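You operate a simulated robot arm through the tools that you are given. There is no shell and no other tool.

The job below is to be done with a simulated two-armed robot. You get a single attempt, and the scene is never put back.

TASK
Change the water: drain the tank below LOW, then refill it to RUN by the black slider.
Fine: tank drain valve shut and slider at RUN before you hold the blue tank button; blue tank valve shut after; spray stays off.

It is judged by the outcome, as a careful person would: the job done as asked, and still so three seconds after it is handed in. It fails if anything else is knocked over, pushed out of place, dropped, spilled or broken.

THE ROBOT
Two 7-joint arms with two-finger grippers on one trunk, on a base that drives. Base frame: it is fixed to the floor where the robot stands at the start and does not move with it; the origin is under the middle of the robot, x ahead of it, y to its left, z up. Readings come in mm, rad, newtons and seconds.
The left shoulder is at the start at [51, 162, 1079], the right one opposite. With the tool pointing down near the work surface each hand reaches from about 100 to 720 mm from the robot's upright axis, wherever it stands, measured 20 degrees to its own side. Places, roughly: blue tank valve [600, 2900, 900]; level gauge [600, 3000, 1100]; spray dial [800, 2900, 1100]; steel coupler [500, 3000, 1000]; tank drain valve [500, 2700, 700]. Payload 2.45 kg a hand.
Tool frame (each hand has its own): the origin (TCP) lies between the finger pads and is the grasp point; the fingertips stand 26 mm ahead of it; z points along the fingers, y is the line along which they close. The gripper opens to 96 mm. The gripper's body begins 69 mm behind the TCP.
Orientation is that of the tool frame in the base frame, as a unit quaternion [w, x, y, z]. With the fingers straight down and closing along the base's y, the tool's x points along the base's -x, its y along +y and its z along -z.

THE INTERFACE
- The arms move only by the tool step_arm. It takes "left_plan", "right_plan" or both (then of equal length, played together; a hand with none holds still); each is a list of rows, each a list of 7 numbers: the shift along the tool's x, y, z in m, then the turn, a rotation vector about the tool's x, y, z in rad, then the closure, from 0 (fully open) to 1 (shut). In form: [[x, y, z, rx, ry, rz, fingers], ...]. A call has 1 to 20 rows; each row shifts and turns the commanded pose from where the row before left it, along the tool's axes as they then stand. Rows are played at 5 a second. More than 50 mm and 0.15 rad between two rows, or a gripper value outside its range, and nothing of the call is played. A pose out of reach is approached as far as the arm can. The call stops where the force on the tool passes 50 N (or 10 N more than at its start, if that is more) or the arm is blocked; 0.2 s more then pass. The fingers move at their own pace and stop on an object; they squeeze with about 40 N. The grip force told is the motor's: it shows also when the fingers shut on nothing. Time passes only in rows, and 0.2 s behind the last, so rows that do not move let the fingers close. It gives the time, the measured TCP pose, the force on the tool (base axes), the opening and the grip force at its end, in the units of the frame above (readings bear some noise), with the torque about the TCP (base axes, N m) and any sound that the robot's microphone picked up.
- Cameras (640 x 400 px; columns grow to the right, rows downward): "scene" is now at [145.1, 29.1, 1541]; the picture's right is [0.14, -0.99, -0.00], its down [-0.70, -0.10, -0.70] and it looks along [0.70, 0.10, -0.71] (base axes); focal length 276 px, centre (320, 200). "left" rides on the left gripper at [82, -3, -98] in its tool frame; the picture's right is [0.04, 1.00, 0.00], its down [-0.73, 0.03, -0.68] and it looks along [-0.68, 0.03, 0.73] (tool axes); focal length 256 px, centre (320, 200). "right" rides on the right gripper at [82, 3, -98] in its tool frame; the picture's right is [-0.04, 1.00, 0.00], its down [-0.73, -0.03, -0.68] and it looks along [-0.68, -0.03, 0.73] (tool axes); focal length 256 px, centre (320, 200). There is no depth. A picture from a camera that has moved, and an enlarged one, comes with that camera's place and axes in the base frame and with its lens. The place of the scene camera against the robot may be out by one fixed shift of up to 25 mm in any direction.
- grab_frame(camera): a new picture of that camera. It takes no simulated time.
- move_column(by): slides the trunk up (or, below 0, down) by that many mm; the arms and the scene camera ride with it, the base frame stays. It gives what a move gives, with no picture.
- steer(legs): drives the robot by 1 to 6 legs, each [ahead, left, turn to the left] in mm, mm and rad, along the robot's own axes; the way and the turn of a leg run together, so that a leg with both is an arc; at most 1500 mm and 3.142 rad a leg. The arms and the cameras ride along, it lands a little off, and it stops where it bumps. It gives what a move gives.
- head_to(pan, tilt): turns the head with the scene camera to pan (to the left, within 2.094 rad either way) and tilt (down, from -0.506 to 1.204), counted from straight ahead of the robot. It gives what a move gives.
- zoom(camera, box): a new picture of the part [left, top, right, bottom] of that camera's present view, enlarged. It takes no simulated time.
- job_done(): hands the job in; it is judged then, once.

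Nothing tells you exact positions but the pictures and the camera data. Unless the task says otherwise, let go and move clear before handing in.

The tools are called after "Call:" as name(argument=value, ...) on one line, values as JSON. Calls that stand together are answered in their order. step_arm: Moves the arms, as the interface text tells. Its arguments: {"type":"object","properties":{"left_plan":{"type":"array"},"right_plan":{"type":"array"}},"required":[]} The other tools are called the same way: move_column (by) slides the trunk up or down; steer (legs) drives the base; head_to (pan, tilt) turns the head that bears the scene camera; grab_frame (camera) takes a picture; zoom (camera, box) takes an enlarged picture of a part of a camera's view; job_done () hands the job in.

At the start:

```text
t: 0.0
left_tool_pos: [436.9, 204.3, 813.8]
left_ee_rot: [-0.001, 0.0, 1.0, 0.0]
left_wrist_force: [0.3, -0.4, 0.6]
left_moment: [-0.01, 0.0, 0.01]
left_width: 96.1
left_finger_force: 0.1
right_tool_pos: [364.1, -120.8, 809.4]
right_ee_rot: [0.0, 0.001, 1.0, 0.0]
right_wrist_force: [0.3, 0.0, 0.3]
right_moment: [0.04, -0.03, 0.01]
right_width: 96.0
right_finger_force: 0.1
trunk travel left (down, up): [-250.0, 317.0]
robot x, y, heading: [-0.1, -0.8, -0.002]
head pan, tilt: [0.136, 0.785]
```

scene: 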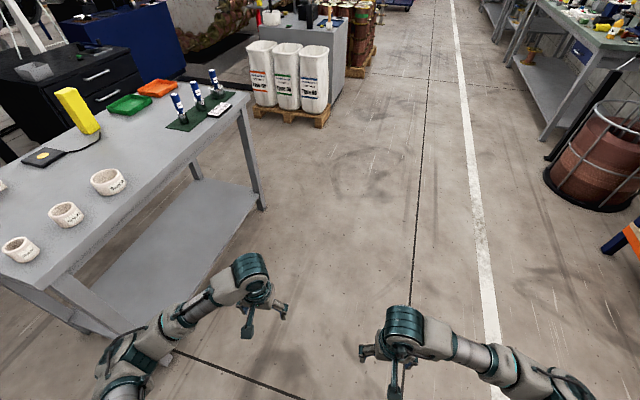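
right: 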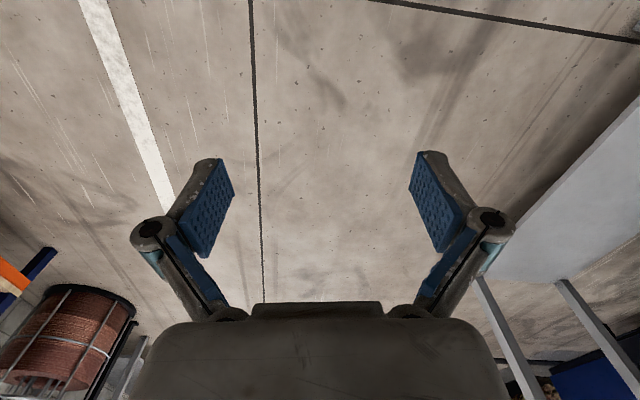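
left: 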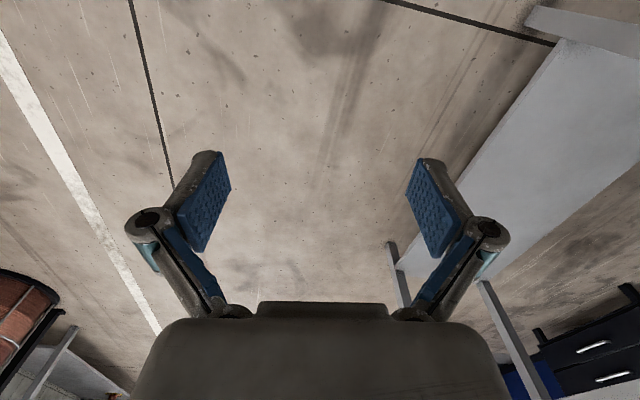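

I see a workshop with a table to the left front; the tank should be about 2.9 m to my left. I look that way first with the head.

Call:
head_to(pan=1.35, tilt=0.3)

```text
t: 1.4
left_tool_pos: [434.7, 204.4, 816.0]
left_ee_rot: [0.0, 0.0, 1.0, 0.0]
left_wrist_force: [-0.9, 0.8, 0.3]
left_moment: [-0.02, 0.01, 0.03]
left_width: 95.9
left_finger_force: 0.0
right_tool_pos: [361.3, -118.9, 812.7]
right_ee_rot: [0.001, -0.001, 1.0, 0.0]
right_wrist_force: [0.3, -0.1, 1.1]
right_moment: [-0.01, -0.02, 0.0]
right_width: 96.1
right_finger_force: 0.1
trunk travel left (down, up): [-250.0, 317.0]
robot x, y, heading: [4.3, -2.2, 0.001]
head pan, tilt: [1.349, 0.3]
```

The head has turned left; I take a picture to find the machine.

Call:
grab_frame(camera="scene")

Call:
zoom(camera="scene", box=[220, 50, 420, 250])

```text
taken
camera scene: at [85.2, 109.2, 1584.4], right [0.98, -0.22, 0.0], down [-0.07, -0.29, -0.95], along [0.21, 0.93, -0.3], focal length 276 px, centre (320, 200)
```

scene: 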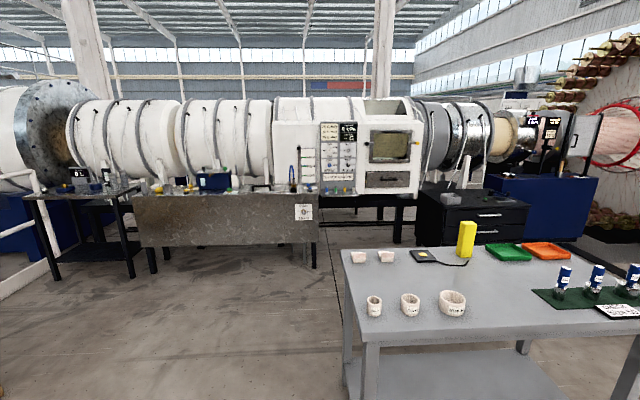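

```text
2.00 times, centred on (320, 150) of scene
camera zoom: at [85.2, 109.2, 1584.4], right [0.98, -0.22, 0.0], down [-0.07, -0.29, -0.95], along [0.21, 0.93, -0.3], focal length 552 px, centre (320, 300)
```

zoom: 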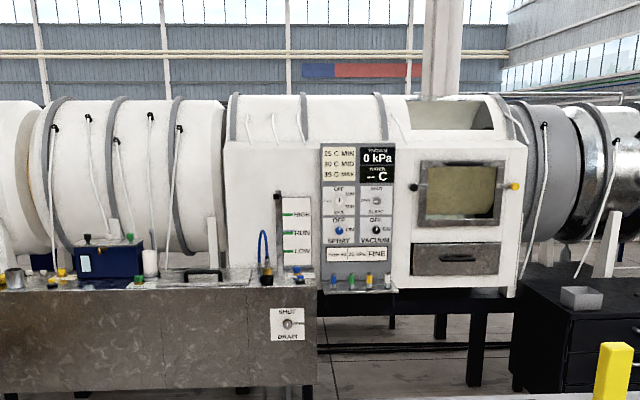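

The tank with its drain valve (SHUT/DRAIN plate), the gauge with its slider (HIGH/RUN/LOW) and the console are about 2.8 m to my left, beyond the table's left edge. I turn left, sidestep away from the table, and drive closer.

Call:
steer(legs=[[0, 0, 1.571], [0, 150, 0], [1400, 0, 0]])

Call:
head_to(pan=-0.5, tilt=0.4)

Call:
grab_frame(camera="scene")

```text
t: 13.1
left_tool_pos: [-352.6, 1810.1, 817.8]
left_ee_rot: [0.001, 0.708, -0.706, -0.004]
left_wrist_force: [0.4, 0.3, 0.5]
left_moment: [-0.02, 0.06, -0.03]
left_width: 95.9
left_finger_force: 0.1
right_tool_pos: [-29.6, 1740.1, 809.6]
right_ee_rot: [0.002, 0.708, -0.706, -0.003]
right_wrist_force: [0.8, 0.4, 0.0]
right_moment: [0.01, 0.05, 0.02]
right_width: 95.9
right_finger_force: 0.0
trunk travel left (down, up): [-250.0, 317.0]
robot x, y, heading: [-150.4, 1380.0, 1.58]
head pan, tilt: [1.349, 0.3]
```

```text
t: 14.9
left_tool_pos: [-352.2, 1808.0, 818.8]
left_ee_rot: [-0.001, 0.708, -0.706, -0.004]
left_wrist_force: [0.2, 0.0, -0.5]
left_moment: [0.01, 0.03, -0.01]
left_width: 96.0
left_finger_force: 0.1
right_tool_pos: [-30.2, 1736.3, 811.5]
right_ee_rot: [0.0, 0.708, -0.706, -0.004]
right_wrist_force: [0.4, 0.4, 0.8]
right_moment: [-0.02, 0.04, -0.02]
right_width: 95.9
right_finger_force: 0.1
trunk travel left (down, up): [-250.0, 317.0]
robot x, y, heading: [-151.6, 1375.3, 1.575]
head pan, tilt: [-0.499, 0.4]
```

```text
taken
camera scene: at [-105.4, 1543.0, 1574.8], right [0.88, -0.47, 0.0], down [-0.19, -0.35, -0.92], along [0.44, 0.81, -0.39], focal length 276 px, centre (320, 200)
```

scene: 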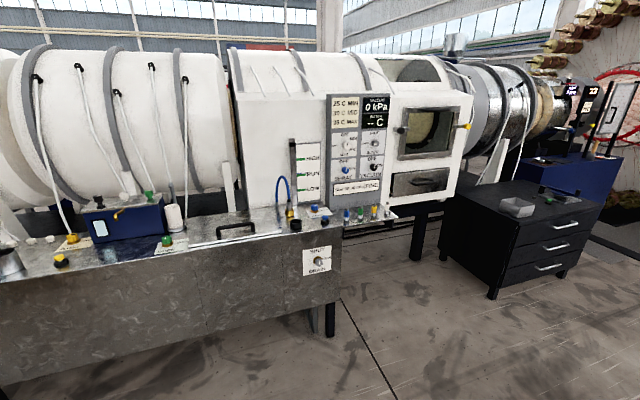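

Closer now. I zoom on the gauge, console and tank front.

Call:
zoom(camera="scene", box=[260, 80, 400, 220])

Call:
zoom(camera="scene", box=[260, 170, 400, 290])

Call:
zoom(camera="scene", box=[30, 170, 270, 290])

```text
2.86 times, centred on (330, 150) of scene
camera zoom: at [-105.4, 1543.0, 1574.8], right [0.88, -0.47, 0.0], down [-0.19, -0.35, -0.92], along [0.44, 0.81, -0.39], focal length 788 px, centre (291, 343)
```

zoom: 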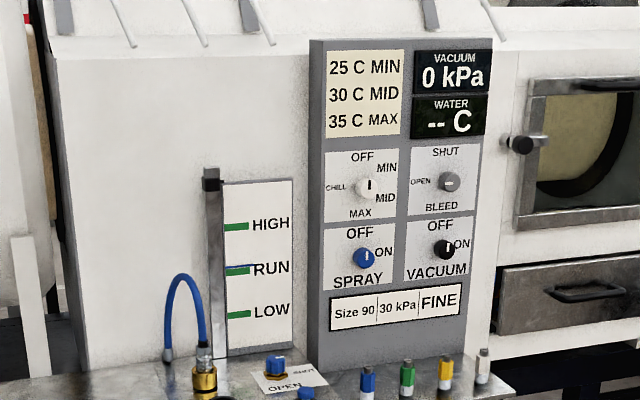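

```text
3.33 times, centred on (330, 230) of scene
camera zoom: at [-105.4, 1543.0, 1574.8], right [0.88, -0.47, 0.0], down [-0.19, -0.35, -0.92], along [0.44, 0.81, -0.39], focal length 919 px, centre (287, 100)
```

zoom: 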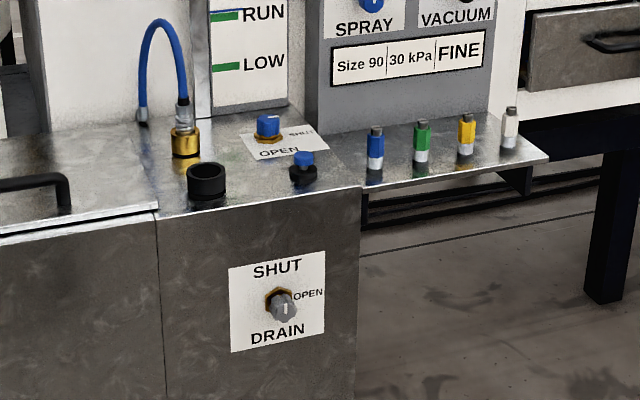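

```text
2.67 times, centred on (150, 230) of scene
camera zoom: at [-105.4, 1543.0, 1574.8], right [0.88, -0.47, 0.0], down [-0.19, -0.35, -0.92], along [0.44, 0.81, -0.39], focal length 735 px, centre (773, 120)
```

zoom: 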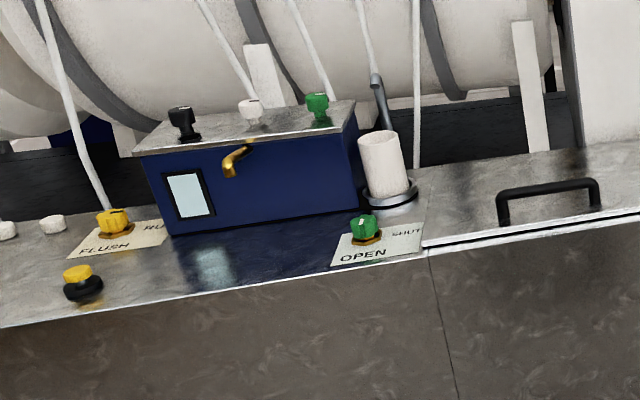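

The panel reads clearly: drain valve on the tank front, blue valve and blue button on the tank top, slider on the gauge now up at HIGH. I check the table clearance behind me before going closer.

Call:
head_to(pan=-1.4, tilt=0.7)

Call:
grab_frame(camera="scene")

```text
t: 16.1
left_tool_pos: [-356.7, 1807.8, 817.7]
left_ee_rot: [-0.001, 0.709, -0.706, -0.003]
left_wrist_force: [-0.5, -0.1, 0.4]
left_moment: [0.0, -0.01, 0.01]
left_width: 96.0
left_finger_force: 0.0
right_tool_pos: [-33.2, 1737.5, 812.4]
right_ee_rot: [-0.002, 0.708, -0.706, -0.003]
right_wrist_force: [0.2, -0.2, -0.4]
right_moment: [0.0, -0.01, 0.0]
right_width: 95.8
right_finger_force: 0.0
trunk travel left (down, up): [-250.0, 317.0]
robot x, y, heading: [-153.1, 1376.1, 1.573]
head pan, tilt: [-1.4, 0.7]
```

```text
taken
camera scene: at [-72.5, 1476.3, 1548.5], right [0.18, -0.98, 0.0], down [-0.63, -0.12, -0.77], along [0.75, 0.13, -0.64], focal length 276 px, centre (320, 200)
```

scene: 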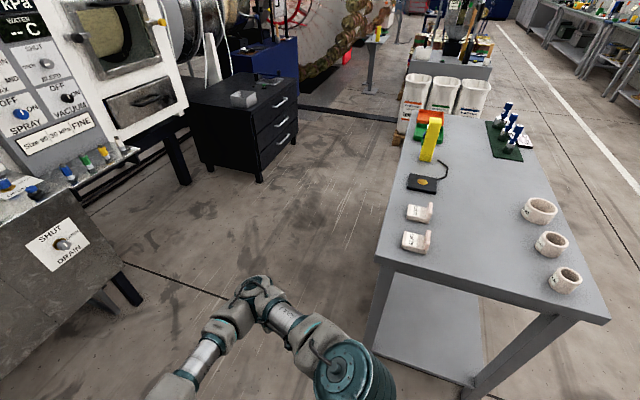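

The table's far edge is at about y = 1400, so the aisle is wide. I drive ahead and then sidestep right in front of the tank's controls.

Call:
steer(legs=[[600, 0, 0], [0, -520, 0]])

Call:
head_to(pan=-0.15, tilt=0.75)

Call:
grab_frame(camera="scene")

Call:
zoom(camera="scene", box=[240, 100, 440, 225])

```text
t: 22.2
left_tool_pos: [157.3, 2409.6, 816.6]
left_ee_rot: [-0.003, 0.709, -0.705, -0.001]
left_wrist_force: [-1.0, -0.1, 0.6]
left_moment: [0.03, -0.08, 0.02]
left_width: 96.1
left_finger_force: 0.0
right_tool_pos: [481.0, 2339.0, 813.5]
right_ee_rot: [-0.003, 0.709, -0.705, -0.001]
right_wrist_force: [-0.3, -0.2, -0.8]
right_moment: [0.0, -0.06, 0.04]
right_width: 95.6
right_finger_force: 0.1
trunk travel left (down, up): [-250.0, 317.0]
robot x, y, heading: [365.2, 1980.1, 1.576]
head pan, tilt: [-1.4, 0.7]
```

```text
t: 23.6
left_tool_pos: [161.2, 2408.6, 819.0]
left_ee_rot: [-0.003, 0.709, -0.705, -0.003]
left_wrist_force: [-0.8, -1.5, 0.6]
left_moment: [0.01, -0.01, 0.04]
left_width: 95.9
left_finger_force: 0.0
right_tool_pos: [486.2, 2338.3, 812.2]
right_ee_rot: [-0.002, 0.709, -0.705, -0.004]
right_wrist_force: [0.4, -0.8, -0.4]
right_moment: [-0.02, -0.02, 0.01]
right_width: 96.1
right_finger_force: 0.0
trunk travel left (down, up): [-250.0, 317.0]
robot x, y, heading: [363.0, 1979.2, 1.578]
head pan, tilt: [-0.15, 0.75]
```

```text
taken
camera scene: at [373.8, 2145.9, 1543.9], right [0.99, -0.14, 0.0], down [-0.1, -0.68, -0.73], along [0.11, 0.72, -0.68], focal length 276 px, centre (320, 200)
```

scene: 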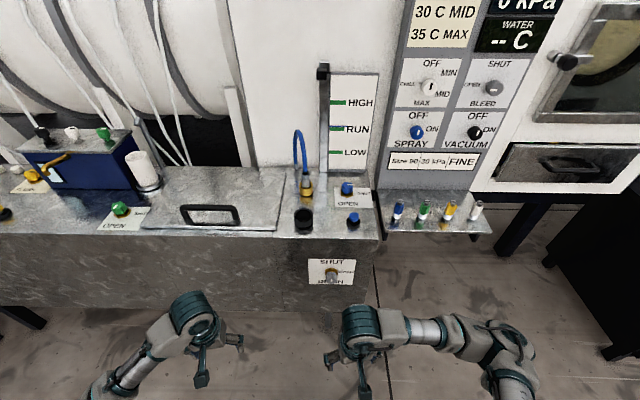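

```text
3.20 times, centred on (340, 162) of scene
camera zoom: at [373.8, 2145.9, 1543.9], right [0.99, -0.14, 0.0], down [-0.1, -0.68, -0.73], along [0.11, 0.72, -0.68], focal length 882 px, centre (256, 320)
```

zoom: 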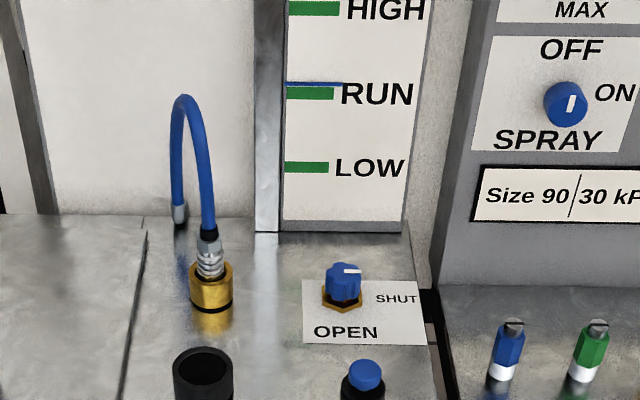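

I stand before the tank. Triangulated: drain knob ≈ (488, 2667, 677), blue valve ≈ (579, 2884, 905), blue button ≈ (573, 2740, 892), slider ≈ (509, 3021, 1256) with RUN at z ≈ 1060. I zoom on the drain valve before approaching with the right hand.

Call:
zoom(camera="scene", box=[300, 250, 364, 290])

Call:
zoom(camera="scene", box=[295, 55, 391, 115])

Call:
zoom(camera="scene", box=[280, 170, 376, 230])

```text
10.00 times, centred on (332, 270) of scene
camera zoom: at [373.8, 2145.9, 1543.9], right [0.99, -0.14, 0.0], down [-0.1, -0.68, -0.73], along [0.11, 0.72, -0.68], focal length 2757 px, centre (200, -500)
```

zoom: 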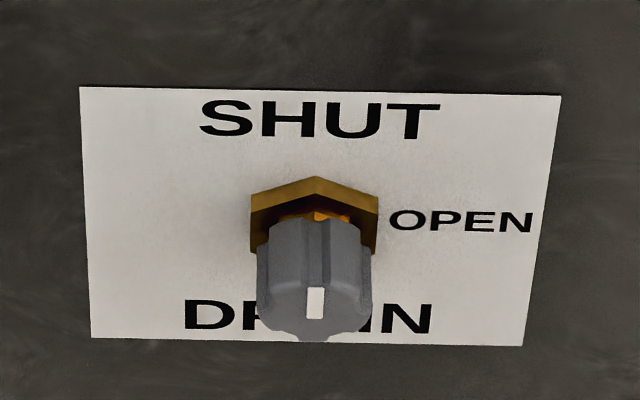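

```text
6.67 times, centred on (343, 85) of scene
camera zoom: at [373.8, 2145.9, 1543.9], right [0.99, -0.14, 0.0], down [-0.1, -0.68, -0.73], along [0.11, 0.72, -0.68], focal length 1838 px, centre (167, 967)
```

zoom: 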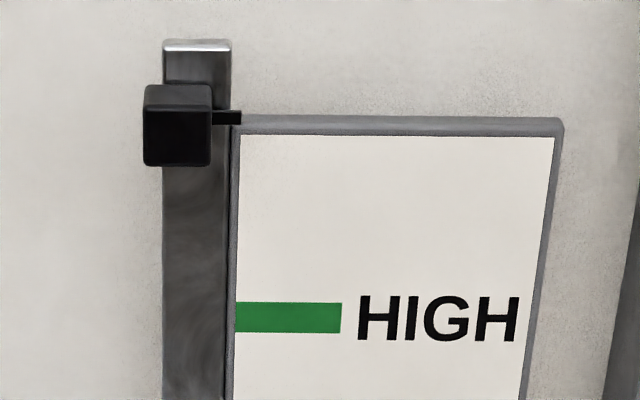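

```text
6.67 times, centred on (328, 200) of scene
camera zoom: at [373.8, 2145.9, 1543.9], right [0.99, -0.14, 0.0], down [-0.1, -0.68, -0.73], along [0.11, 0.72, -0.68], focal length 1838 px, centre (267, 200)
```

zoom: 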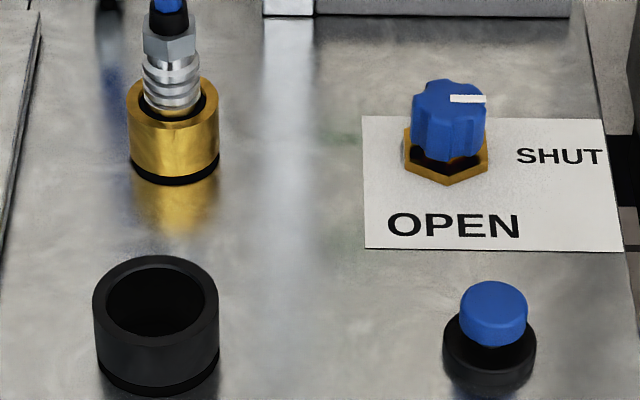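

The drain valve is at SHUT (pointer up) and blue valve SHUT (pointer right), spray OFF. I bring the right hand forward, then tip it to point at the tank, in front of the drain knob.

Call:
step_arm(right_plan=[[-0.04, 0, 0, 0, 0, 0, 0], [-0.04, 0, 0, 0, 0, 0, 0], [-0.04, 0, 0, 0, 0, 0, 0], [-0.04, 0, 0, 0, 0, 0, 0], [0, 0, 0, 0, -0.1427, 0, 0], [0, 0, 0, 0, -0.1428, 0, 0], [0, 0, 0, 0, -0.1428, 0, 0], [0, 0, 0, 0, -0.1428, 0, 0], [0, 0, 0, 0, -0.1428, 0, 0], [0, 0, 0, 0, -0.1428, 0, 0], [0, 0, 0, 0, -0.1428, 0, 0], [0, 0, 0, 0, -0.1428, 0, 0], [0, 0, 0, 0, -0.1428, 0, 0], [0, 0, 0, 0, -0.1428, 0, 0], [0, 0, 0, 0, -0.1428, 0, 0], [0, 0, 0, 0, 0, 0, 0]])

Call:
grab_frame(camera="right")

Call:
grab_frame(camera="scene")

```text
t: 27.0
left_tool_pos: [159.3, 2408.0, 819.8]
left_ee_rot: [-0.003, 0.709, -0.705, -0.002]
left_wrist_force: [-0.5, -1.1, -0.2]
left_moment: [0.03, -0.03, 0.03]
left_width: 96.0
left_finger_force: 0.0
right_tool_pos: [390.3, 2479.9, 871.7]
right_ee_rot: [0.501, -0.498, 0.499, 0.501]
right_wrist_force: [-0.5, -0.5, -0.2]
right_moment: [0.02, 0.0, -0.03]
right_width: 96.1
right_finger_force: 0.1
right hand out of reach, approached as far as the arm can: row 12, 13, 14, 15
trunk travel left (down, up): [-250.0, 317.0]
robot x, y, heading: [361.7, 1982.4, 1.577]
head pan, tilt: [-0.15, 0.75]
```

```text
taken
camera right: at [386.4, 2381.6, 790.7], right [-1.0, 0.0, 0.04], down [0.03, -0.68, 0.73], along [0.03, 0.73, 0.68], focal length 256 px, centre (320, 200)
```

right: 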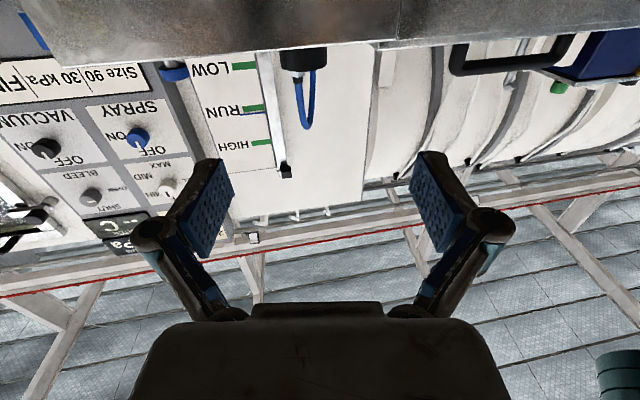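

```text
taken
camera scene: at [366.5, 2146.4, 1543.9], right [0.99, -0.14, 0.01], down [-0.09, -0.68, -0.73], along [0.11, 0.72, -0.68], focal length 276 px, centre (320, 200)
```

scene: 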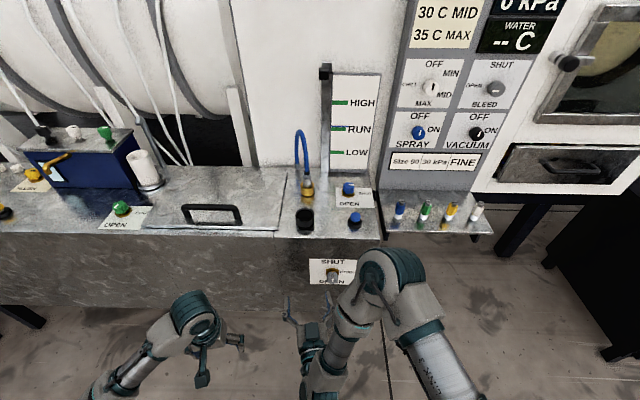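

The hand points at the tank but is short of its commanded spot, likely a folded-arm limit. I lower the hand and see if it tracks.

Call:
step_arm(right_plan=[[0.03, 0, 0.01, 0, 0, 0, 0], [0.03, 0, 0.01, 0, 0, 0, 0], [0.03, 0, 0.01, 0, 0, 0, 0], [0, 0, 0, 0, 0, 0, 0], [0, 0, 0, 0, 0, 0, 0]])

Call:
grab_frame(camera="scene")

```text
t: 28.2
left_tool_pos: [165.8, 2408.1, 821.2]
left_ee_rot: [-0.002, 0.708, -0.706, -0.005]
left_wrist_force: [0.0, 0.0, 0.0]
left_moment: [-0.04, 0.01, -0.02]
left_width: 96.3
left_finger_force: 0.2
right_tool_pos: [350.8, 2495.0, 822.9]
right_ee_rot: [0.5, -0.497, 0.501, 0.502]
right_wrist_force: [0.1, 1.4, -0.5]
right_moment: [0.01, 0.0, 0.0]
right_width: 96.0
right_finger_force: 0.1
right hand out of reach, approached as far as the arm can: row 1, 2, 3
trunk travel left (down, up): [-250.0, 317.0]
robot x, y, heading: [365.9, 1981.5, 1.574]
head pan, tilt: [-0.15, 0.75]
```

```text
taken
camera scene: at [376.0, 2146.3, 1543.8], right [0.99, -0.14, 0.0], down [-0.1, -0.68, -0.73], along [0.11, 0.72, -0.69], focal length 276 px, centre (320, 200)
```

scene: 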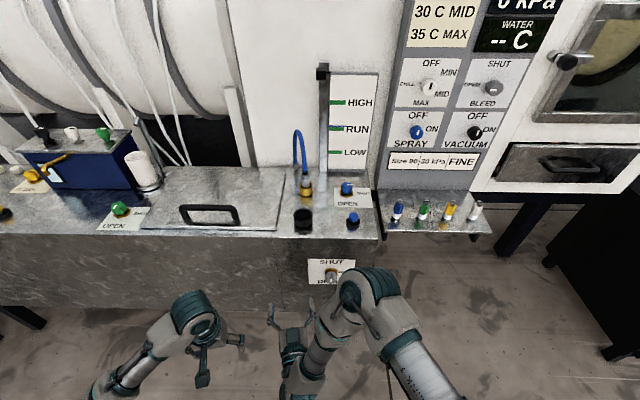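

The fold limits the wrist at this height; lowering the trunk by 250 mm makes the forearm flatter for a level approach to the low drain knob.

Call:
move_column(by=-240)

Call:
step_arm(right_plan=[[-0.03, 0, 0.0, 0, 0, 0, 0], [-0.03, 0, 0.0, 0, 0, 0, 0], [0, 0, 0, 0, 0, 0, 0], [0, 0, 0, 0, 0, 0, 0]])

Call:
grab_frame(camera="scene")

```text
t: 30.7
left_tool_pos: [162.2, 2407.8, 581.0]
left_ee_rot: [-0.002, 0.708, -0.706, -0.005]
left_wrist_force: [-0.4, -0.4, 0.5]
left_moment: [0.0, -0.01, 0.02]
left_width: 96.0
left_finger_force: 0.1
right_tool_pos: [349.5, 2468.2, 493.0]
right_ee_rot: [-0.441, 0.551, -0.551, -0.445]
right_wrist_force: [0.3, 0.0, -0.1]
right_moment: [0.0, 0.0, -0.01]
right_width: 96.0
right_finger_force: 0.1
trunk travel left (down, up): [-10.0, 557.0]
robot x, y, heading: [366.8, 1981.7, 1.577]
head pan, tilt: [-0.15, 0.75]
```

```text
t: 31.7
left_tool_pos: [164.4, 2408.3, 578.6]
left_ee_rot: [-0.003, 0.709, -0.705, -0.004]
left_wrist_force: [0.0, -0.6, 0.1]
left_moment: [0.02, 0.0, 0.0]
left_width: 95.9
left_finger_force: 0.0
right_tool_pos: [348.6, 2480.9, 549.9]
right_ee_rot: [-0.441, 0.552, -0.551, -0.444]
right_wrist_force: [0.4, 0.0, 0.5]
right_moment: [-0.01, 0.0, 0.01]
right_width: 96.1
right_finger_force: 0.0
trunk travel left (down, up): [-10.0, 557.0]
robot x, y, heading: [363.9, 1979.3, 1.576]
head pan, tilt: [-0.15, 0.75]
```

```text
taken
camera scene: at [371.9, 2411.1, 1247.4], right [0.99, -0.14, 0.0], down [-0.1, -0.68, -0.73], along [0.11, 0.72, -0.69], focal length 276 px, centre (320, 200)
```

scene: 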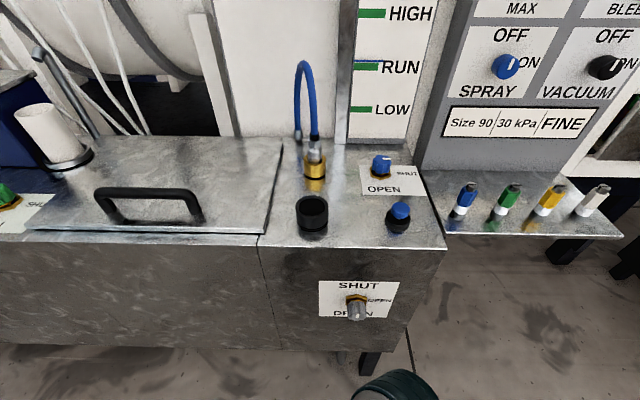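

Lowering the trunk also leans the body forward, which folds the arm more. I go back up, so the arm will be more stretched when aiming at the knob.

Call:
move_column(by=240)

Call:
grab_frame(camera="scene")

```text
t: 34.2
left_tool_pos: [162.2, 2409.1, 818.8]
left_ee_rot: [-0.001, 0.709, -0.705, -0.002]
left_wrist_force: [0.4, 0.1, -0.2]
left_moment: [-0.04, 0.04, -0.01]
left_width: 96.0
left_finger_force: 0.0
right_tool_pos: [349.3, 2481.5, 789.8]
right_ee_rot: [-0.441, 0.552, -0.551, -0.444]
right_wrist_force: [0.3, 0.5, -0.4]
right_moment: [0.01, 0.01, 0.02]
right_width: 96.1
right_finger_force: 0.0
trunk travel left (down, up): [-250.0, 317.0]
robot x, y, heading: [366.7, 1979.1, 1.572]
head pan, tilt: [-0.15, 0.75]
```

```text
taken
camera scene: at [373.0, 2146.7, 1543.7], right [0.99, -0.14, 0.0], down [-0.1, -0.68, -0.73], along [0.11, 0.72, -0.69], focal length 276 px, centre (320, 200)
```

scene: 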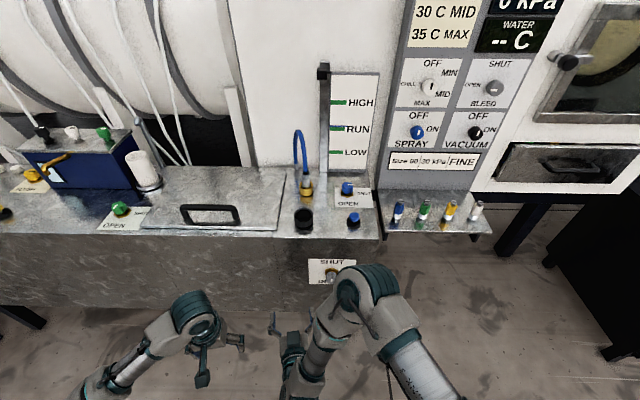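

The elbow is folded high; I back the robot off 130 mm so the right arm can stretch, then move the hand right, ahead and down toward the knob.

Call:
steer(legs=[[-130, 0, 0]])

Call:
step_arm(right_plan=[[0, -0.02, 0.03, 0, 0, 0, 0], [0, -0.02, 0.03, 0, 0, 0, 0], [0, -0.02, 0.03, 0, 0, 0, 0], [0, -0.02, 0.03, 0, 0, 0, 0], [0, -0.02, 0.03, 0, -0.05, 0, 0], [0, -0.02, 0.03, 0, -0.05, 0, 0], [0, -0.02, 0.0, 0, -0.05, 0, 0], [0, 0, 0.0, 0, -0.05, 0, 0], [0, 0, 0, 0, 0, 0, 0]])

Call:
grab_frame(camera="scene")

Call:
grab_frame(camera="right")

```text
t: 35.5
left_tool_pos: [164.1, 2277.7, 820.7]
left_ee_rot: [-0.002, 0.708, -0.706, -0.005]
left_wrist_force: [0.7, -0.3, 0.4]
left_moment: [0.05, 0.01, -0.04]
left_width: 95.9
left_finger_force: 0.1
right_tool_pos: [349.4, 2350.5, 790.5]
right_ee_rot: [0.442, -0.551, 0.552, 0.444]
right_wrist_force: [0.3, 0.1, 0.8]
right_moment: [-0.03, 0.02, 0.02]
right_width: 96.0
right_finger_force: 0.0
trunk travel left (down, up): [-250.0, 317.0]
robot x, y, heading: [365.3, 1849.8, 1.579]
head pan, tilt: [-0.15, 0.75]
```

```text
t: 37.5
left_tool_pos: [164.1, 2275.4, 820.5]
left_ee_rot: [-0.003, 0.709, -0.705, -0.006]
left_wrist_force: [0.0, 0.8, 0.6]
left_moment: [-0.01, 0.01, 0.03]
left_width: 95.9
left_finger_force: 0.1
right_tool_pos: [343.5, 2501.2, 861.2]
right_ee_rot: [0.496, -0.503, 0.508, 0.493]
right_wrist_force: [0.3, 0.0, -0.1]
right_moment: [-0.01, 0.03, 0.02]
right_width: 95.9
right_finger_force: 0.1
right hand out of reach, approached as far as the arm can: row 2, 3, 4, 5, 6, 7, 8
trunk travel left (down, up): [-250.0, 317.0]
robot x, y, heading: [367.8, 1850.7, 1.577]
head pan, tilt: [-0.15, 0.75]
```

```text
taken
camera scene: at [373.5, 2016.6, 1543.8], right [0.99, -0.14, 0.0], down [-0.1, -0.68, -0.73], along [0.11, 0.72, -0.69], focal length 276 px, centre (320, 200)
```

scene: 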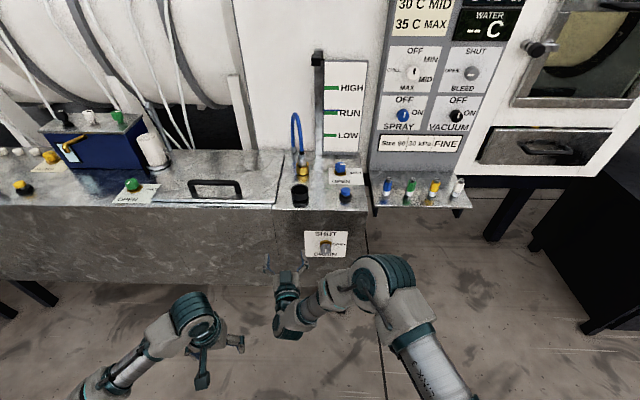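

```text
taken
camera right: at [338.8, 2400.5, 783.3], right [-1.0, 0.01, 0.04], down [0.03, -0.66, 0.75], along [0.04, 0.75, 0.66], focal length 256 px, centre (320, 200)
```

right: 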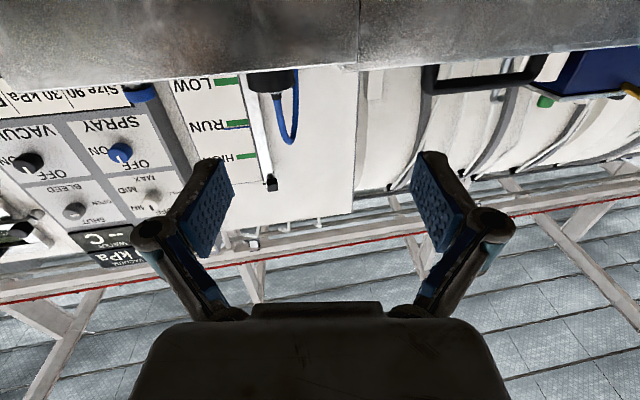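

The wrist can't point straight ahead this far to the right. I'll turn the robot to the right so that pointing at the tank lies to its left, which suits the right forearm; first I tuck the left hand back.

Call:
step_arm(left_plan=[[0.04, 0, 0, 0, 0, 0, 0], [0.04, 0, 0, 0, 0, 0, 0], [0.04, 0, 0, 0, 0, 0, 0], [0.04, 0, 0, 0, 0, 0, 0], [0.03, 0, 0, 0, 0, 0, 0]], right_plan=[[0, 0, -0.02, 0, 0, 0, 0], [0, 0, -0.02, 0, 0, 0, 0], [0, 0, -0.02, 0, 0, 0, 0], [0, 0, -0.02, 0, 0, 0, 0], [0, 0, -0.02, 0, 0, 0, 0]])

Call:
steer(legs=[[0, 0, -0.7]])

Call:
step_arm(right_plan=[[0, 0, 0, -0.14, 0, 0, 0], [0, 0, 0, -0.14, 0, 0, 0], [0, 0, 0, -0.14, 0, 0, 0], [0, 0, 0, -0.14, 0, 0, 0], [0, 0, 0, -0.14, 0, 0, 0], [0, 0, 0, 0, 0, 0, 0]])

Call:
head_to(pan=0.5, tilt=0.75)

Call:
grab_frame(camera="scene")

```text
t: 38.7
left_tool_pos: [173.8, 2150.1, 805.9]
left_ee_rot: [-0.003, 0.709, -0.705, -0.006]
left_wrist_force: [-0.6, -0.9, 0.0]
left_moment: [0.02, -0.02, 0.0]
left_width: 96.1
left_finger_force: 0.2
left hand out of reach, approached as far as the arm can: row 4, 5
right_tool_pos: [343.8, 2398.7, 864.0]
right_ee_rot: [0.494, -0.503, 0.504, 0.498]
right_wrist_force: [-0.1, -0.2, 0.4]
right_moment: [-0.03, -0.01, 0.01]
right_width: 95.8
right_finger_force: 0.1
trunk travel left (down, up): [-250.0, 317.0]
robot x, y, heading: [366.1, 1850.2, 1.58]
head pan, tilt: [-0.15, 0.75]
```

```text
t: 41.0
left_tool_pos: [413.3, 2205.0, 806.2]
left_ee_rot: [0.005, -0.421, 0.907, 0.004]
left_wrist_force: [-0.4, 0.3, 0.1]
left_moment: [0.0, 0.02, 0.02]
left_width: 96.1
left_finger_force: 0.0
right_tool_pos: [706.7, 2285.9, 864.0]
right_ee_rot: [0.636, -0.299, 0.646, 0.297]
right_wrist_force: [0.0, -0.5, 0.3]
right_moment: [0.03, -0.02, 0.03]
right_width: 96.2
right_finger_force: 0.1
trunk travel left (down, up): [-250.0, 317.0]
robot x, y, heading: [364.0, 1854.4, 0.87]
head pan, tilt: [-0.15, 0.75]
```

```text
t: 42.4
left_tool_pos: [412.8, 2201.9, 807.9]
left_ee_rot: [0.006, -0.422, 0.906, 0.005]
left_wrist_force: [-1.0, -0.6, 1.3]
left_moment: [-0.02, 0.02, 0.0]
left_width: 96.0
left_finger_force: 0.2
right_tool_pos: [618.0, 2292.5, 935.2]
right_ee_rot: [0.563, -0.417, 0.583, 0.411]
right_wrist_force: [0.0, -0.6, 0.2]
right_moment: [0.02, 0.01, -0.02]
right_width: 96.1
right_finger_force: 0.1
right hand out of reach, approached as far as the arm can: row 1, 2, 3, 4, 5
trunk travel left (down, up): [-250.0, 317.0]
robot x, y, heading: [365.5, 1849.2, 0.872]
head pan, tilt: [-0.15, 0.75]
```

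```text
t: 43.4
left_tool_pos: [413.5, 2201.9, 807.0]
left_ee_rot: [0.005, -0.421, 0.907, 0.006]
left_wrist_force: [-0.5, -0.9, 0.2]
left_moment: [0.02, 0.02, 0.0]
left_width: 96.3
left_finger_force: 0.1
right_tool_pos: [618.9, 2291.5, 934.2]
right_ee_rot: [0.563, -0.418, 0.583, 0.411]
right_wrist_force: [-0.4, 0.8, 0.3]
right_moment: [-0.02, 0.05, -0.07]
right_width: 95.8
right_finger_force: 0.1
trunk travel left (down, up): [-250.0, 317.0]
robot x, y, heading: [365.5, 1847.8, 0.877]
head pan, tilt: [0.499, 0.75]
```

```text
taken
camera scene: at [420.8, 2001.5, 1543.8], right [0.98, -0.2, 0.0], down [-0.14, -0.67, -0.73], along [0.14, 0.71, -0.69], focal length 276 px, centre (320, 200)
```

scene: 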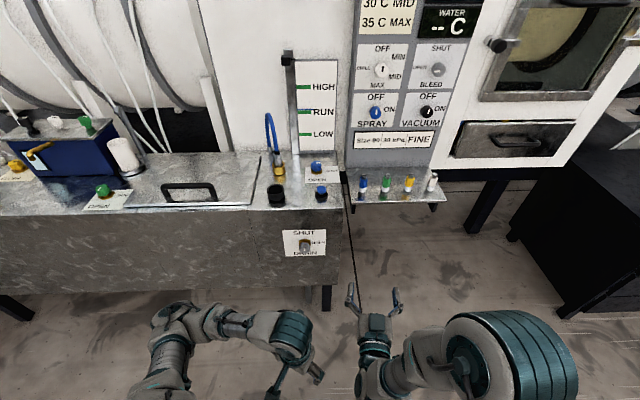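

That made it worse. The hand pitched fine up to about 60°, so the arm needs to be more stretched. I undo the yaw, point the hand down again and turn the robot back to face the tank.

Call:
step_arm(right_plan=[[0, -0.04, 0, 0.125, 0, 0, 0], [0, -0.04, 0, 0.125, 0, 0, 0], [0, -0.04, 0, 0.125, 0, 0, 0], [0, 0, 0, 0, 0.14, 0, 0], [0, 0, 0, 0, 0.14, 0, 0], [0, 0, 0, 0, 0.14, 0, 0], [0, 0, 0, 0, 0.14, 0, 0], [0, 0, 0, 0, 0.14, 0, 0], [0, 0, 0, 0, 0.14, 0, 0], [0, 0, 0, 0, 0.14, 0, 0], [0, 0, 0, 0, 0.14, 0, 0], [0, 0, 0, 0, 0.14, 0, 0], [0, 0, 0, 0, 0.14, 0, 0], [0, 0, 0, 0, 0.14, 0, 0], [0, 0, 0, 0, 0, 0, 0]])

Call:
steer(legs=[[0, 0, 0.7]])

Call:
head_to(pan=-0.15, tilt=0.9)

Call:
grab_frame(camera="scene")

```text
t: 46.6
left_tool_pos: [412.7, 2202.7, 807.4]
left_ee_rot: [0.006, -0.422, 0.907, 0.006]
left_wrist_force: [-0.3, 0.2, 0.4]
left_moment: [0.01, 0.0, 0.03]
left_width: 95.8
left_finger_force: 0.1
right_tool_pos: [725.0, 2240.2, 935.1]
right_ee_rot: [0.002, -0.425, 0.905, -0.001]
right_wrist_force: [-0.1, 0.2, 0.0]
right_moment: [-0.03, -0.03, -0.01]
right_width: 96.1
right_finger_force: 0.1
trunk travel left (down, up): [-250.0, 317.0]
robot x, y, heading: [364.3, 1851.4, 0.87]
head pan, tilt: [0.499, 0.75]
```

```text
t: 48.9
left_tool_pos: [171.9, 2146.4, 806.8]
left_ee_rot: [-0.003, 0.711, -0.703, -0.007]
left_wrist_force: [0.1, 0.2, -0.1]
left_moment: [0.02, -0.01, 0.0]
left_width: 96.0
left_finger_force: 0.2
right_tool_pos: [385.0, 2379.4, 934.7]
right_ee_rot: [-0.002, 0.713, -0.701, 0.0]
right_wrist_force: [-0.3, -0.3, -0.4]
right_moment: [0.0, -0.01, 0.02]
right_width: 96.0
right_finger_force: 0.1
trunk travel left (down, up): [-250.0, 317.0]
robot x, y, heading: [371.2, 1848.4, 1.582]
head pan, tilt: [0.499, 0.75]
```

```text
t: 49.9
left_tool_pos: [172.8, 2144.4, 808.2]
left_ee_rot: [-0.004, 0.712, -0.702, -0.008]
left_wrist_force: [0.4, 0.2, -0.4]
left_moment: [0.0, -0.01, 0.0]
left_width: 96.0
left_finger_force: 0.1
right_tool_pos: [384.3, 2377.6, 936.5]
right_ee_rot: [-0.002, 0.713, -0.701, -0.001]
right_wrist_force: [0.2, 0.2, 0.1]
right_moment: [-0.03, 0.0, -0.02]
right_width: 96.3
right_finger_force: 0.1
trunk travel left (down, up): [-250.0, 317.0]
robot x, y, heading: [368.0, 1848.8, 1.582]
head pan, tilt: [-0.15, 0.901]
```

```text
taken
camera scene: at [372.8, 2008.8, 1532.0], right [0.99, -0.14, 0.0], down [-0.11, -0.78, -0.62], along [0.09, 0.61, -0.79], focal length 276 px, centre (320, 200)
```

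scene: 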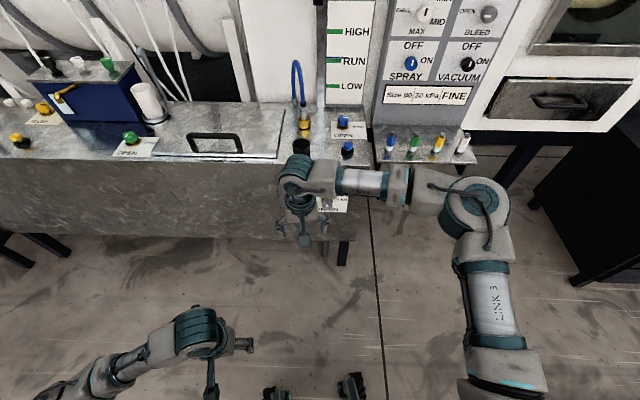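

Now the posture is clear: elbow out to the right, hand hanging. I stretch the hand forward to x ≈ 488, y ≈ 2560 and tip it up while lowering it, keeping the arm extended.

Call:
step_arm(right_plan=[[-0.045, -0.026, 0, 0, 0, 0, 0], [-0.045, -0.026, 0, 0, 0, 0, 0], [-0.045, -0.026, 0, 0, 0, 0, 0], [-0.045, -0.026, 0, 0, 0, 0, 0], [0, 0, 0.02, 0, -0.131, 0, 0], [0.0026, 0, 0.0198, 0, -0.131, 0, 0], [0.0052, 0, 0.0193, 0, -0.131, 0, 0], [0.0077, 0, 0.0185, 0, -0.131, 0, 0], [0.01, 0, 0.0173, 0, -0.131, 0, 0], [0.0122, 0, 0.0159, 0, -0.131, 0, 0], [0.0142, 0, 0.0141, 0, -0.131, 0, 0], [0.0159, 0, 0.0122, 0, -0.131, 0, 0], [0.0173, 0, 0.01, 0, -0.131, 0, 0], [0.0185, 0, 0.0077, 0, -0.131, 0, 0], [0.0193, 0, 0.0052, 0, -0.131, 0, 0], [0.0198, 0, 0.0026, 0, -0.131, 0, 0], [0, 0, 0, 0, 0, 0, 0]])

Call:
grab_frame(camera="scene")

Call:
grab_frame(camera="right")

```text
refused: row 1 steps farther than a row can; nothing moved
```

```text
taken
camera scene: at [372.8, 2008.8, 1532.0], right [0.99, -0.14, 0.0], down [-0.11, -0.78, -0.62], along [0.09, 0.61, -0.79], focal length 276 px, centre (320, 200)
```

scene: 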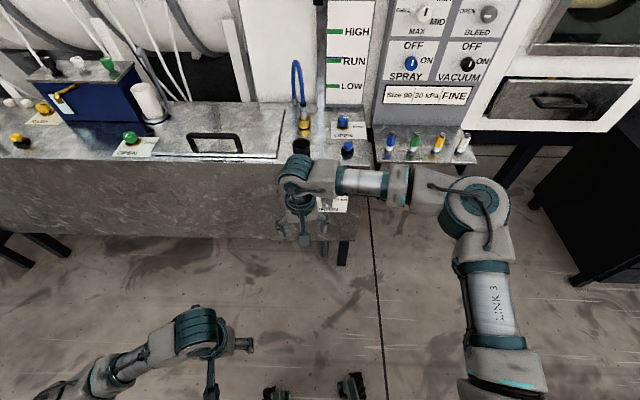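

```text
taken
camera right: at [381.7, 2295.1, 1034.6], right [-1.0, 0.02, 0.0], down [0.02, 0.73, 0.68], along [0.02, 0.68, -0.73], focal length 256 px, centre (320, 200)
```

right: 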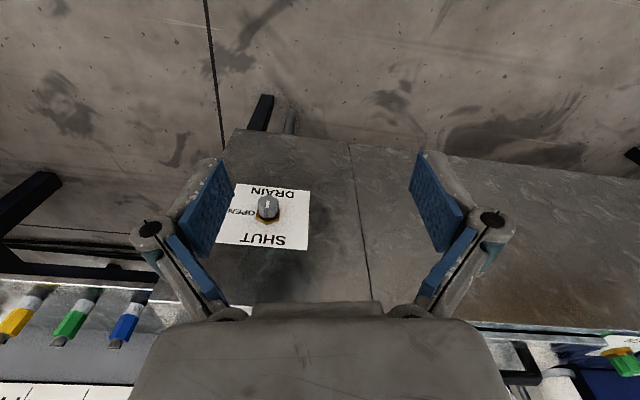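

Steps were slightly too long; I resend with shorter ones. The wrist view confirms the knob near (495, 2652, 671).

Call:
step_arm(right_plan=[[-0.036, -0.021, 0, 0, 0, 0, 0], [-0.036, -0.021, 0, 0, 0, 0, 0], [-0.036, -0.021, 0, 0, 0, 0, 0], [-0.036, -0.021, 0, 0, 0, 0, 0], [-0.036, -0.021, 0, 0, 0, 0, 0], [0, 0, 0.02, 0, -0.131, 0, 0], [0.0026, 0, 0.0198, 0, -0.131, 0, 0], [0.0052, 0, 0.0193, 0, -0.131, 0, 0], [0.0077, 0, 0.0185, 0, -0.131, 0, 0], [0.01, 0, 0.0173, 0, -0.131, 0, 0], [0.0122, 0, 0.0159, 0, -0.131, 0, 0], [0.0142, 0, 0.0141, 0, -0.131, 0, 0], [0.0159, 0, 0.0122, 0, -0.131, 0, 0], [0.0173, 0, 0.01, 0, -0.131, 0, 0], [0.0185, 0, 0.0077, 0, -0.131, 0, 0], [0.0193, 0, 0.0052, 0, -0.131, 0, 0], [0.0198, 0, 0.0026, 0, -0.131, 0, 0], [0, 0, 0, 0, 0, 0, 0]])

Call:
grab_frame(camera="scene")

Call:
grab_frame(camera="right")

```text
t: 53.7
left_tool_pos: [171.5, 2144.4, 808.4]
left_ee_rot: [-0.005, 0.711, -0.703, -0.007]
left_wrist_force: [-0.1, -0.2, -0.3]
left_moment: [0.0, 0.01, 0.02]
left_width: 96.0
left_finger_force: 0.0
right_tool_pos: [345.8, 2553.6, 777.4]
right_ee_rot: [0.487, -0.516, 0.543, 0.449]
right_wrist_force: [0.8, -0.5, -1.2]
right_moment: [0.02, -0.04, 0.01]
right_width: 96.0
right_finger_force: 0.1
right hand out of reach, approached as far as the arm can: row 5, 13, 14, 15, 16, 17
trunk travel left (down, up): [-250.0, 317.0]
robot x, y, heading: [367.5, 1848.7, 1.583]
head pan, tilt: [-0.15, 0.901]
```

```text
taken
camera scene: at [370.7, 2008.7, 1532.0], right [0.99, -0.14, 0.0], down [-0.11, -0.78, -0.62], along [0.09, 0.61, -0.79], focal length 276 px, centre (320, 200)
```

scene: 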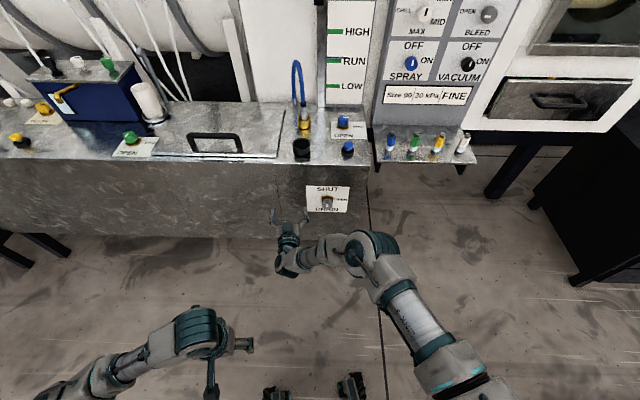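

```text
taken
camera right: at [335.5, 2445.2, 709.4], right [-1.0, 0.07, 0.02], down [-0.02, -0.58, 0.81], along [0.07, 0.81, 0.58], focal length 256 px, centre (320, 200)
```

right: 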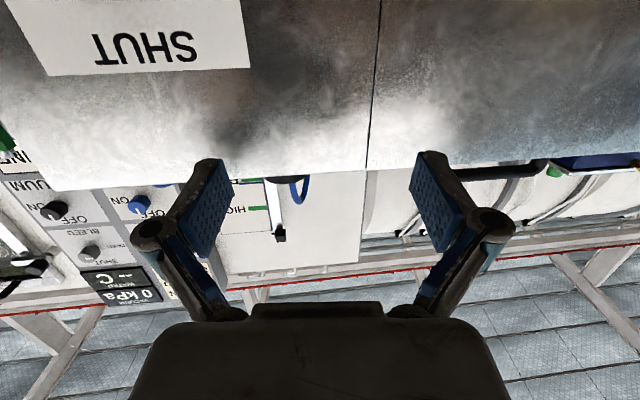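

The level hand settles about 20 mm left of the robot's mid-line, so I simply drive the robot right by about 145 mm. First I test lowering the hand here.

Call:
step_arm(right_plan=[[0.02, 0, 0, 0, 0, 0, 0], [0.02, 0, 0, 0, 0, 0, 0], [0.02, 0, 0, 0, 0, 0, 0], [0.02, 0, 0, 0, 0, 0, 0], [0.02, 0, 0, 0, 0, 0, 0], [0, 0, 0, 0, 0, 0, 0]])

Call:
grab_frame(camera="scene")

```text
t: 55.1
left_tool_pos: [172.5, 2144.4, 809.0]
left_ee_rot: [-0.004, 0.711, -0.703, -0.008]
left_wrist_force: [-1.0, 0.4, 0.4]
left_moment: [-0.04, 0.0, -0.02]
left_width: 96.0
left_finger_force: 0.0
right_tool_pos: [287.9, 2534.5, 745.4]
right_ee_rot: [0.486, -0.518, 0.535, 0.458]
right_wrist_force: [-0.5, 0.2, 0.2]
right_moment: [0.0, -0.01, -0.03]
right_width: 96.0
right_finger_force: 0.1
right hand out of reach, approached as far as the arm can: row 1, 2, 3, 4, 5
trunk travel left (down, up): [-250.0, 317.0]
robot x, y, heading: [365.8, 1853.8, 1.582]
head pan, tilt: [-0.15, 0.901]
```

```text
taken
camera scene: at [371.1, 2008.6, 1532.0], right [0.99, -0.14, 0.0], down [-0.11, -0.78, -0.62], along [0.09, 0.61, -0.79], focal length 276 px, centre (320, 200)
```

scene: 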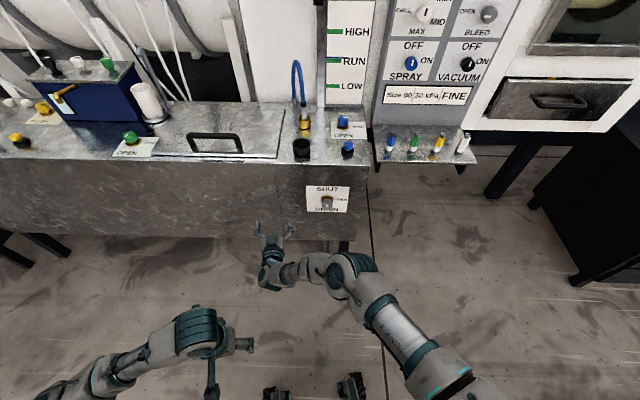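

Lowering makes it drift more to the left, so some wrist joint is at its limit. I test whether rolling the hand about its own axis frees it.

Call:
step_arm(right_plan=[[0, 0, 0, 0, 0, 0.14, 0], [0, 0, 0, 0, 0, 0.14, 0], [0, 0, 0, 0, 0, 0.14, 0], [0, 0, 0, 0, 0, 0.14, 0], [0, 0, 0, 0, 0, 0.14, 0], [0, 0, 0, 0, 0, 0.14, 0], [0, 0, 0, 0, 0, 0.14, 0], [0, 0, 0, 0, 0, 0.14, 0], [0, 0, 0, 0, 0, 0.14, 0], [0, 0, 0, 0, 0, 0.14, 0], [0, 0, 0, 0, 0, 0.14, 0], [0, 0, 0, 0, 0, 0, 0]])

Call:
grab_frame(camera="scene")

```text
t: 57.7
left_tool_pos: [173.8, 2143.4, 808.7]
left_ee_rot: [-0.005, 0.711, -0.703, -0.008]
left_wrist_force: [-0.1, -0.4, -0.3]
left_moment: [0.0, -0.01, 0.05]
left_width: 96.1
left_finger_force: 0.1
right_tool_pos: [286.7, 2532.9, 750.4]
right_ee_rot: [0.027, 0.001, 0.743, 0.668]
right_wrist_force: [-0.3, -0.7, 0.1]
right_moment: [0.04, -0.04, -0.02]
right_width: 95.8
right_finger_force: 0.1
right hand out of reach, approached as far as the arm can: row 1
trunk travel left (down, up): [-250.0, 317.0]
robot x, y, heading: [369.6, 1848.5, 1.589]
head pan, tilt: [-0.15, 0.901]
```

```text
taken
camera scene: at [371.1, 2008.6, 1532.0], right [0.99, -0.14, 0.0], down [-0.11, -0.78, -0.62], along [0.09, 0.61, -0.79], focal length 276 px, centre (320, 200)
```

scene: 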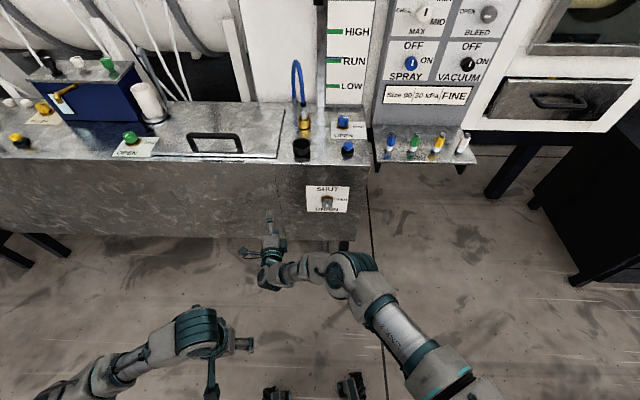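

Rolling the hand freed it: it is a limit of the last wrist joint. I now move the hand sideways and down in front of the drain knob, staying about 60 mm short.

Call:
step_arm(right_plan=[[-0.034, -0.013, 0, 0, 0, 0, 0], [-0.034, -0.013, 0, 0, 0, 0, 0], [-0.034, -0.013, 0, 0, 0, 0, 0], [-0.034, -0.013, 0, 0, 0, 0, 0], [-0.034, -0.013, 0, 0, 0, 0, 0], [-0.034, -0.013, 0, 0, 0, 0, 0], [0, 0, 0, 0, 0, 0, 0]])

Call:
grab_frame(camera="scene")

Call:
grab_frame(camera="right")

```text
t: 59.3
left_tool_pos: [172.6, 2144.9, 808.5]
left_ee_rot: [-0.004, 0.712, -0.702, -0.007]
left_wrist_force: [-0.7, 0.3, -0.5]
left_moment: [-0.01, 0.03, 0.01]
left_width: 96.1
left_finger_force: 0.1
right_tool_pos: [362.9, 2499.6, 801.7]
right_ee_rot: [0.034, 0.004, 0.746, 0.665]
right_wrist_force: [-0.2, -0.3, 0.0]
right_moment: [0.01, -0.01, -0.01]
right_width: 96.2
right_finger_force: 0.1
right hand out of reach, approached as far as the arm can: row 1, 2, 3, 4, 5, 6
trunk travel left (down, up): [-250.0, 317.0]
robot x, y, heading: [370.4, 1850.5, 1.585]
head pan, tilt: [-0.15, 0.901]
```

```text
taken
camera scene: at [371.8, 2008.8, 1531.9], right [0.99, -0.14, 0.0], down [-0.11, -0.78, -0.62], along [0.09, 0.61, -0.79], focal length 276 px, centre (320, 200)
```

scene: 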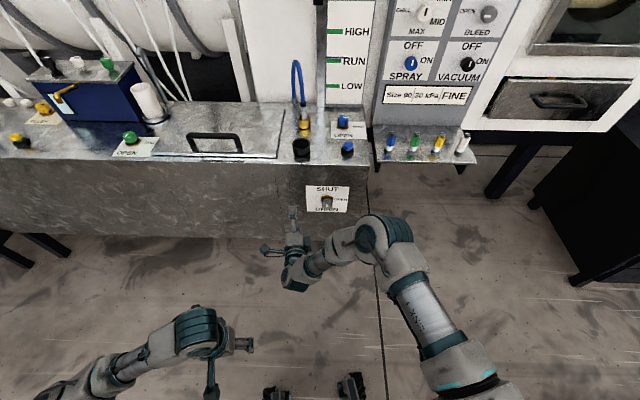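

```text
taken
camera right: at [275.3, 2407.3, 813.9], right [0.0, 0.11, 0.99], down [0.7, -0.71, 0.08], along [0.72, 0.69, -0.08], focal length 256 px, centre (320, 200)
```

right: 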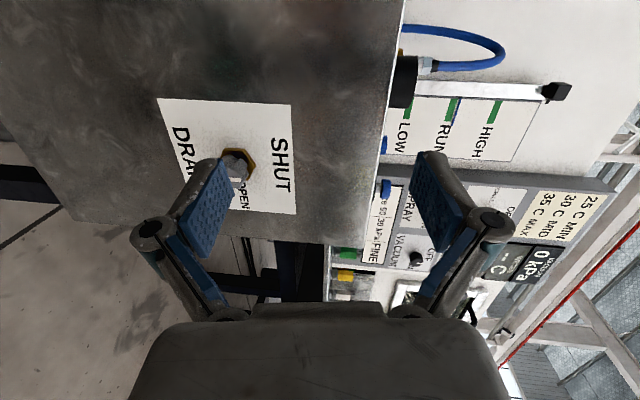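

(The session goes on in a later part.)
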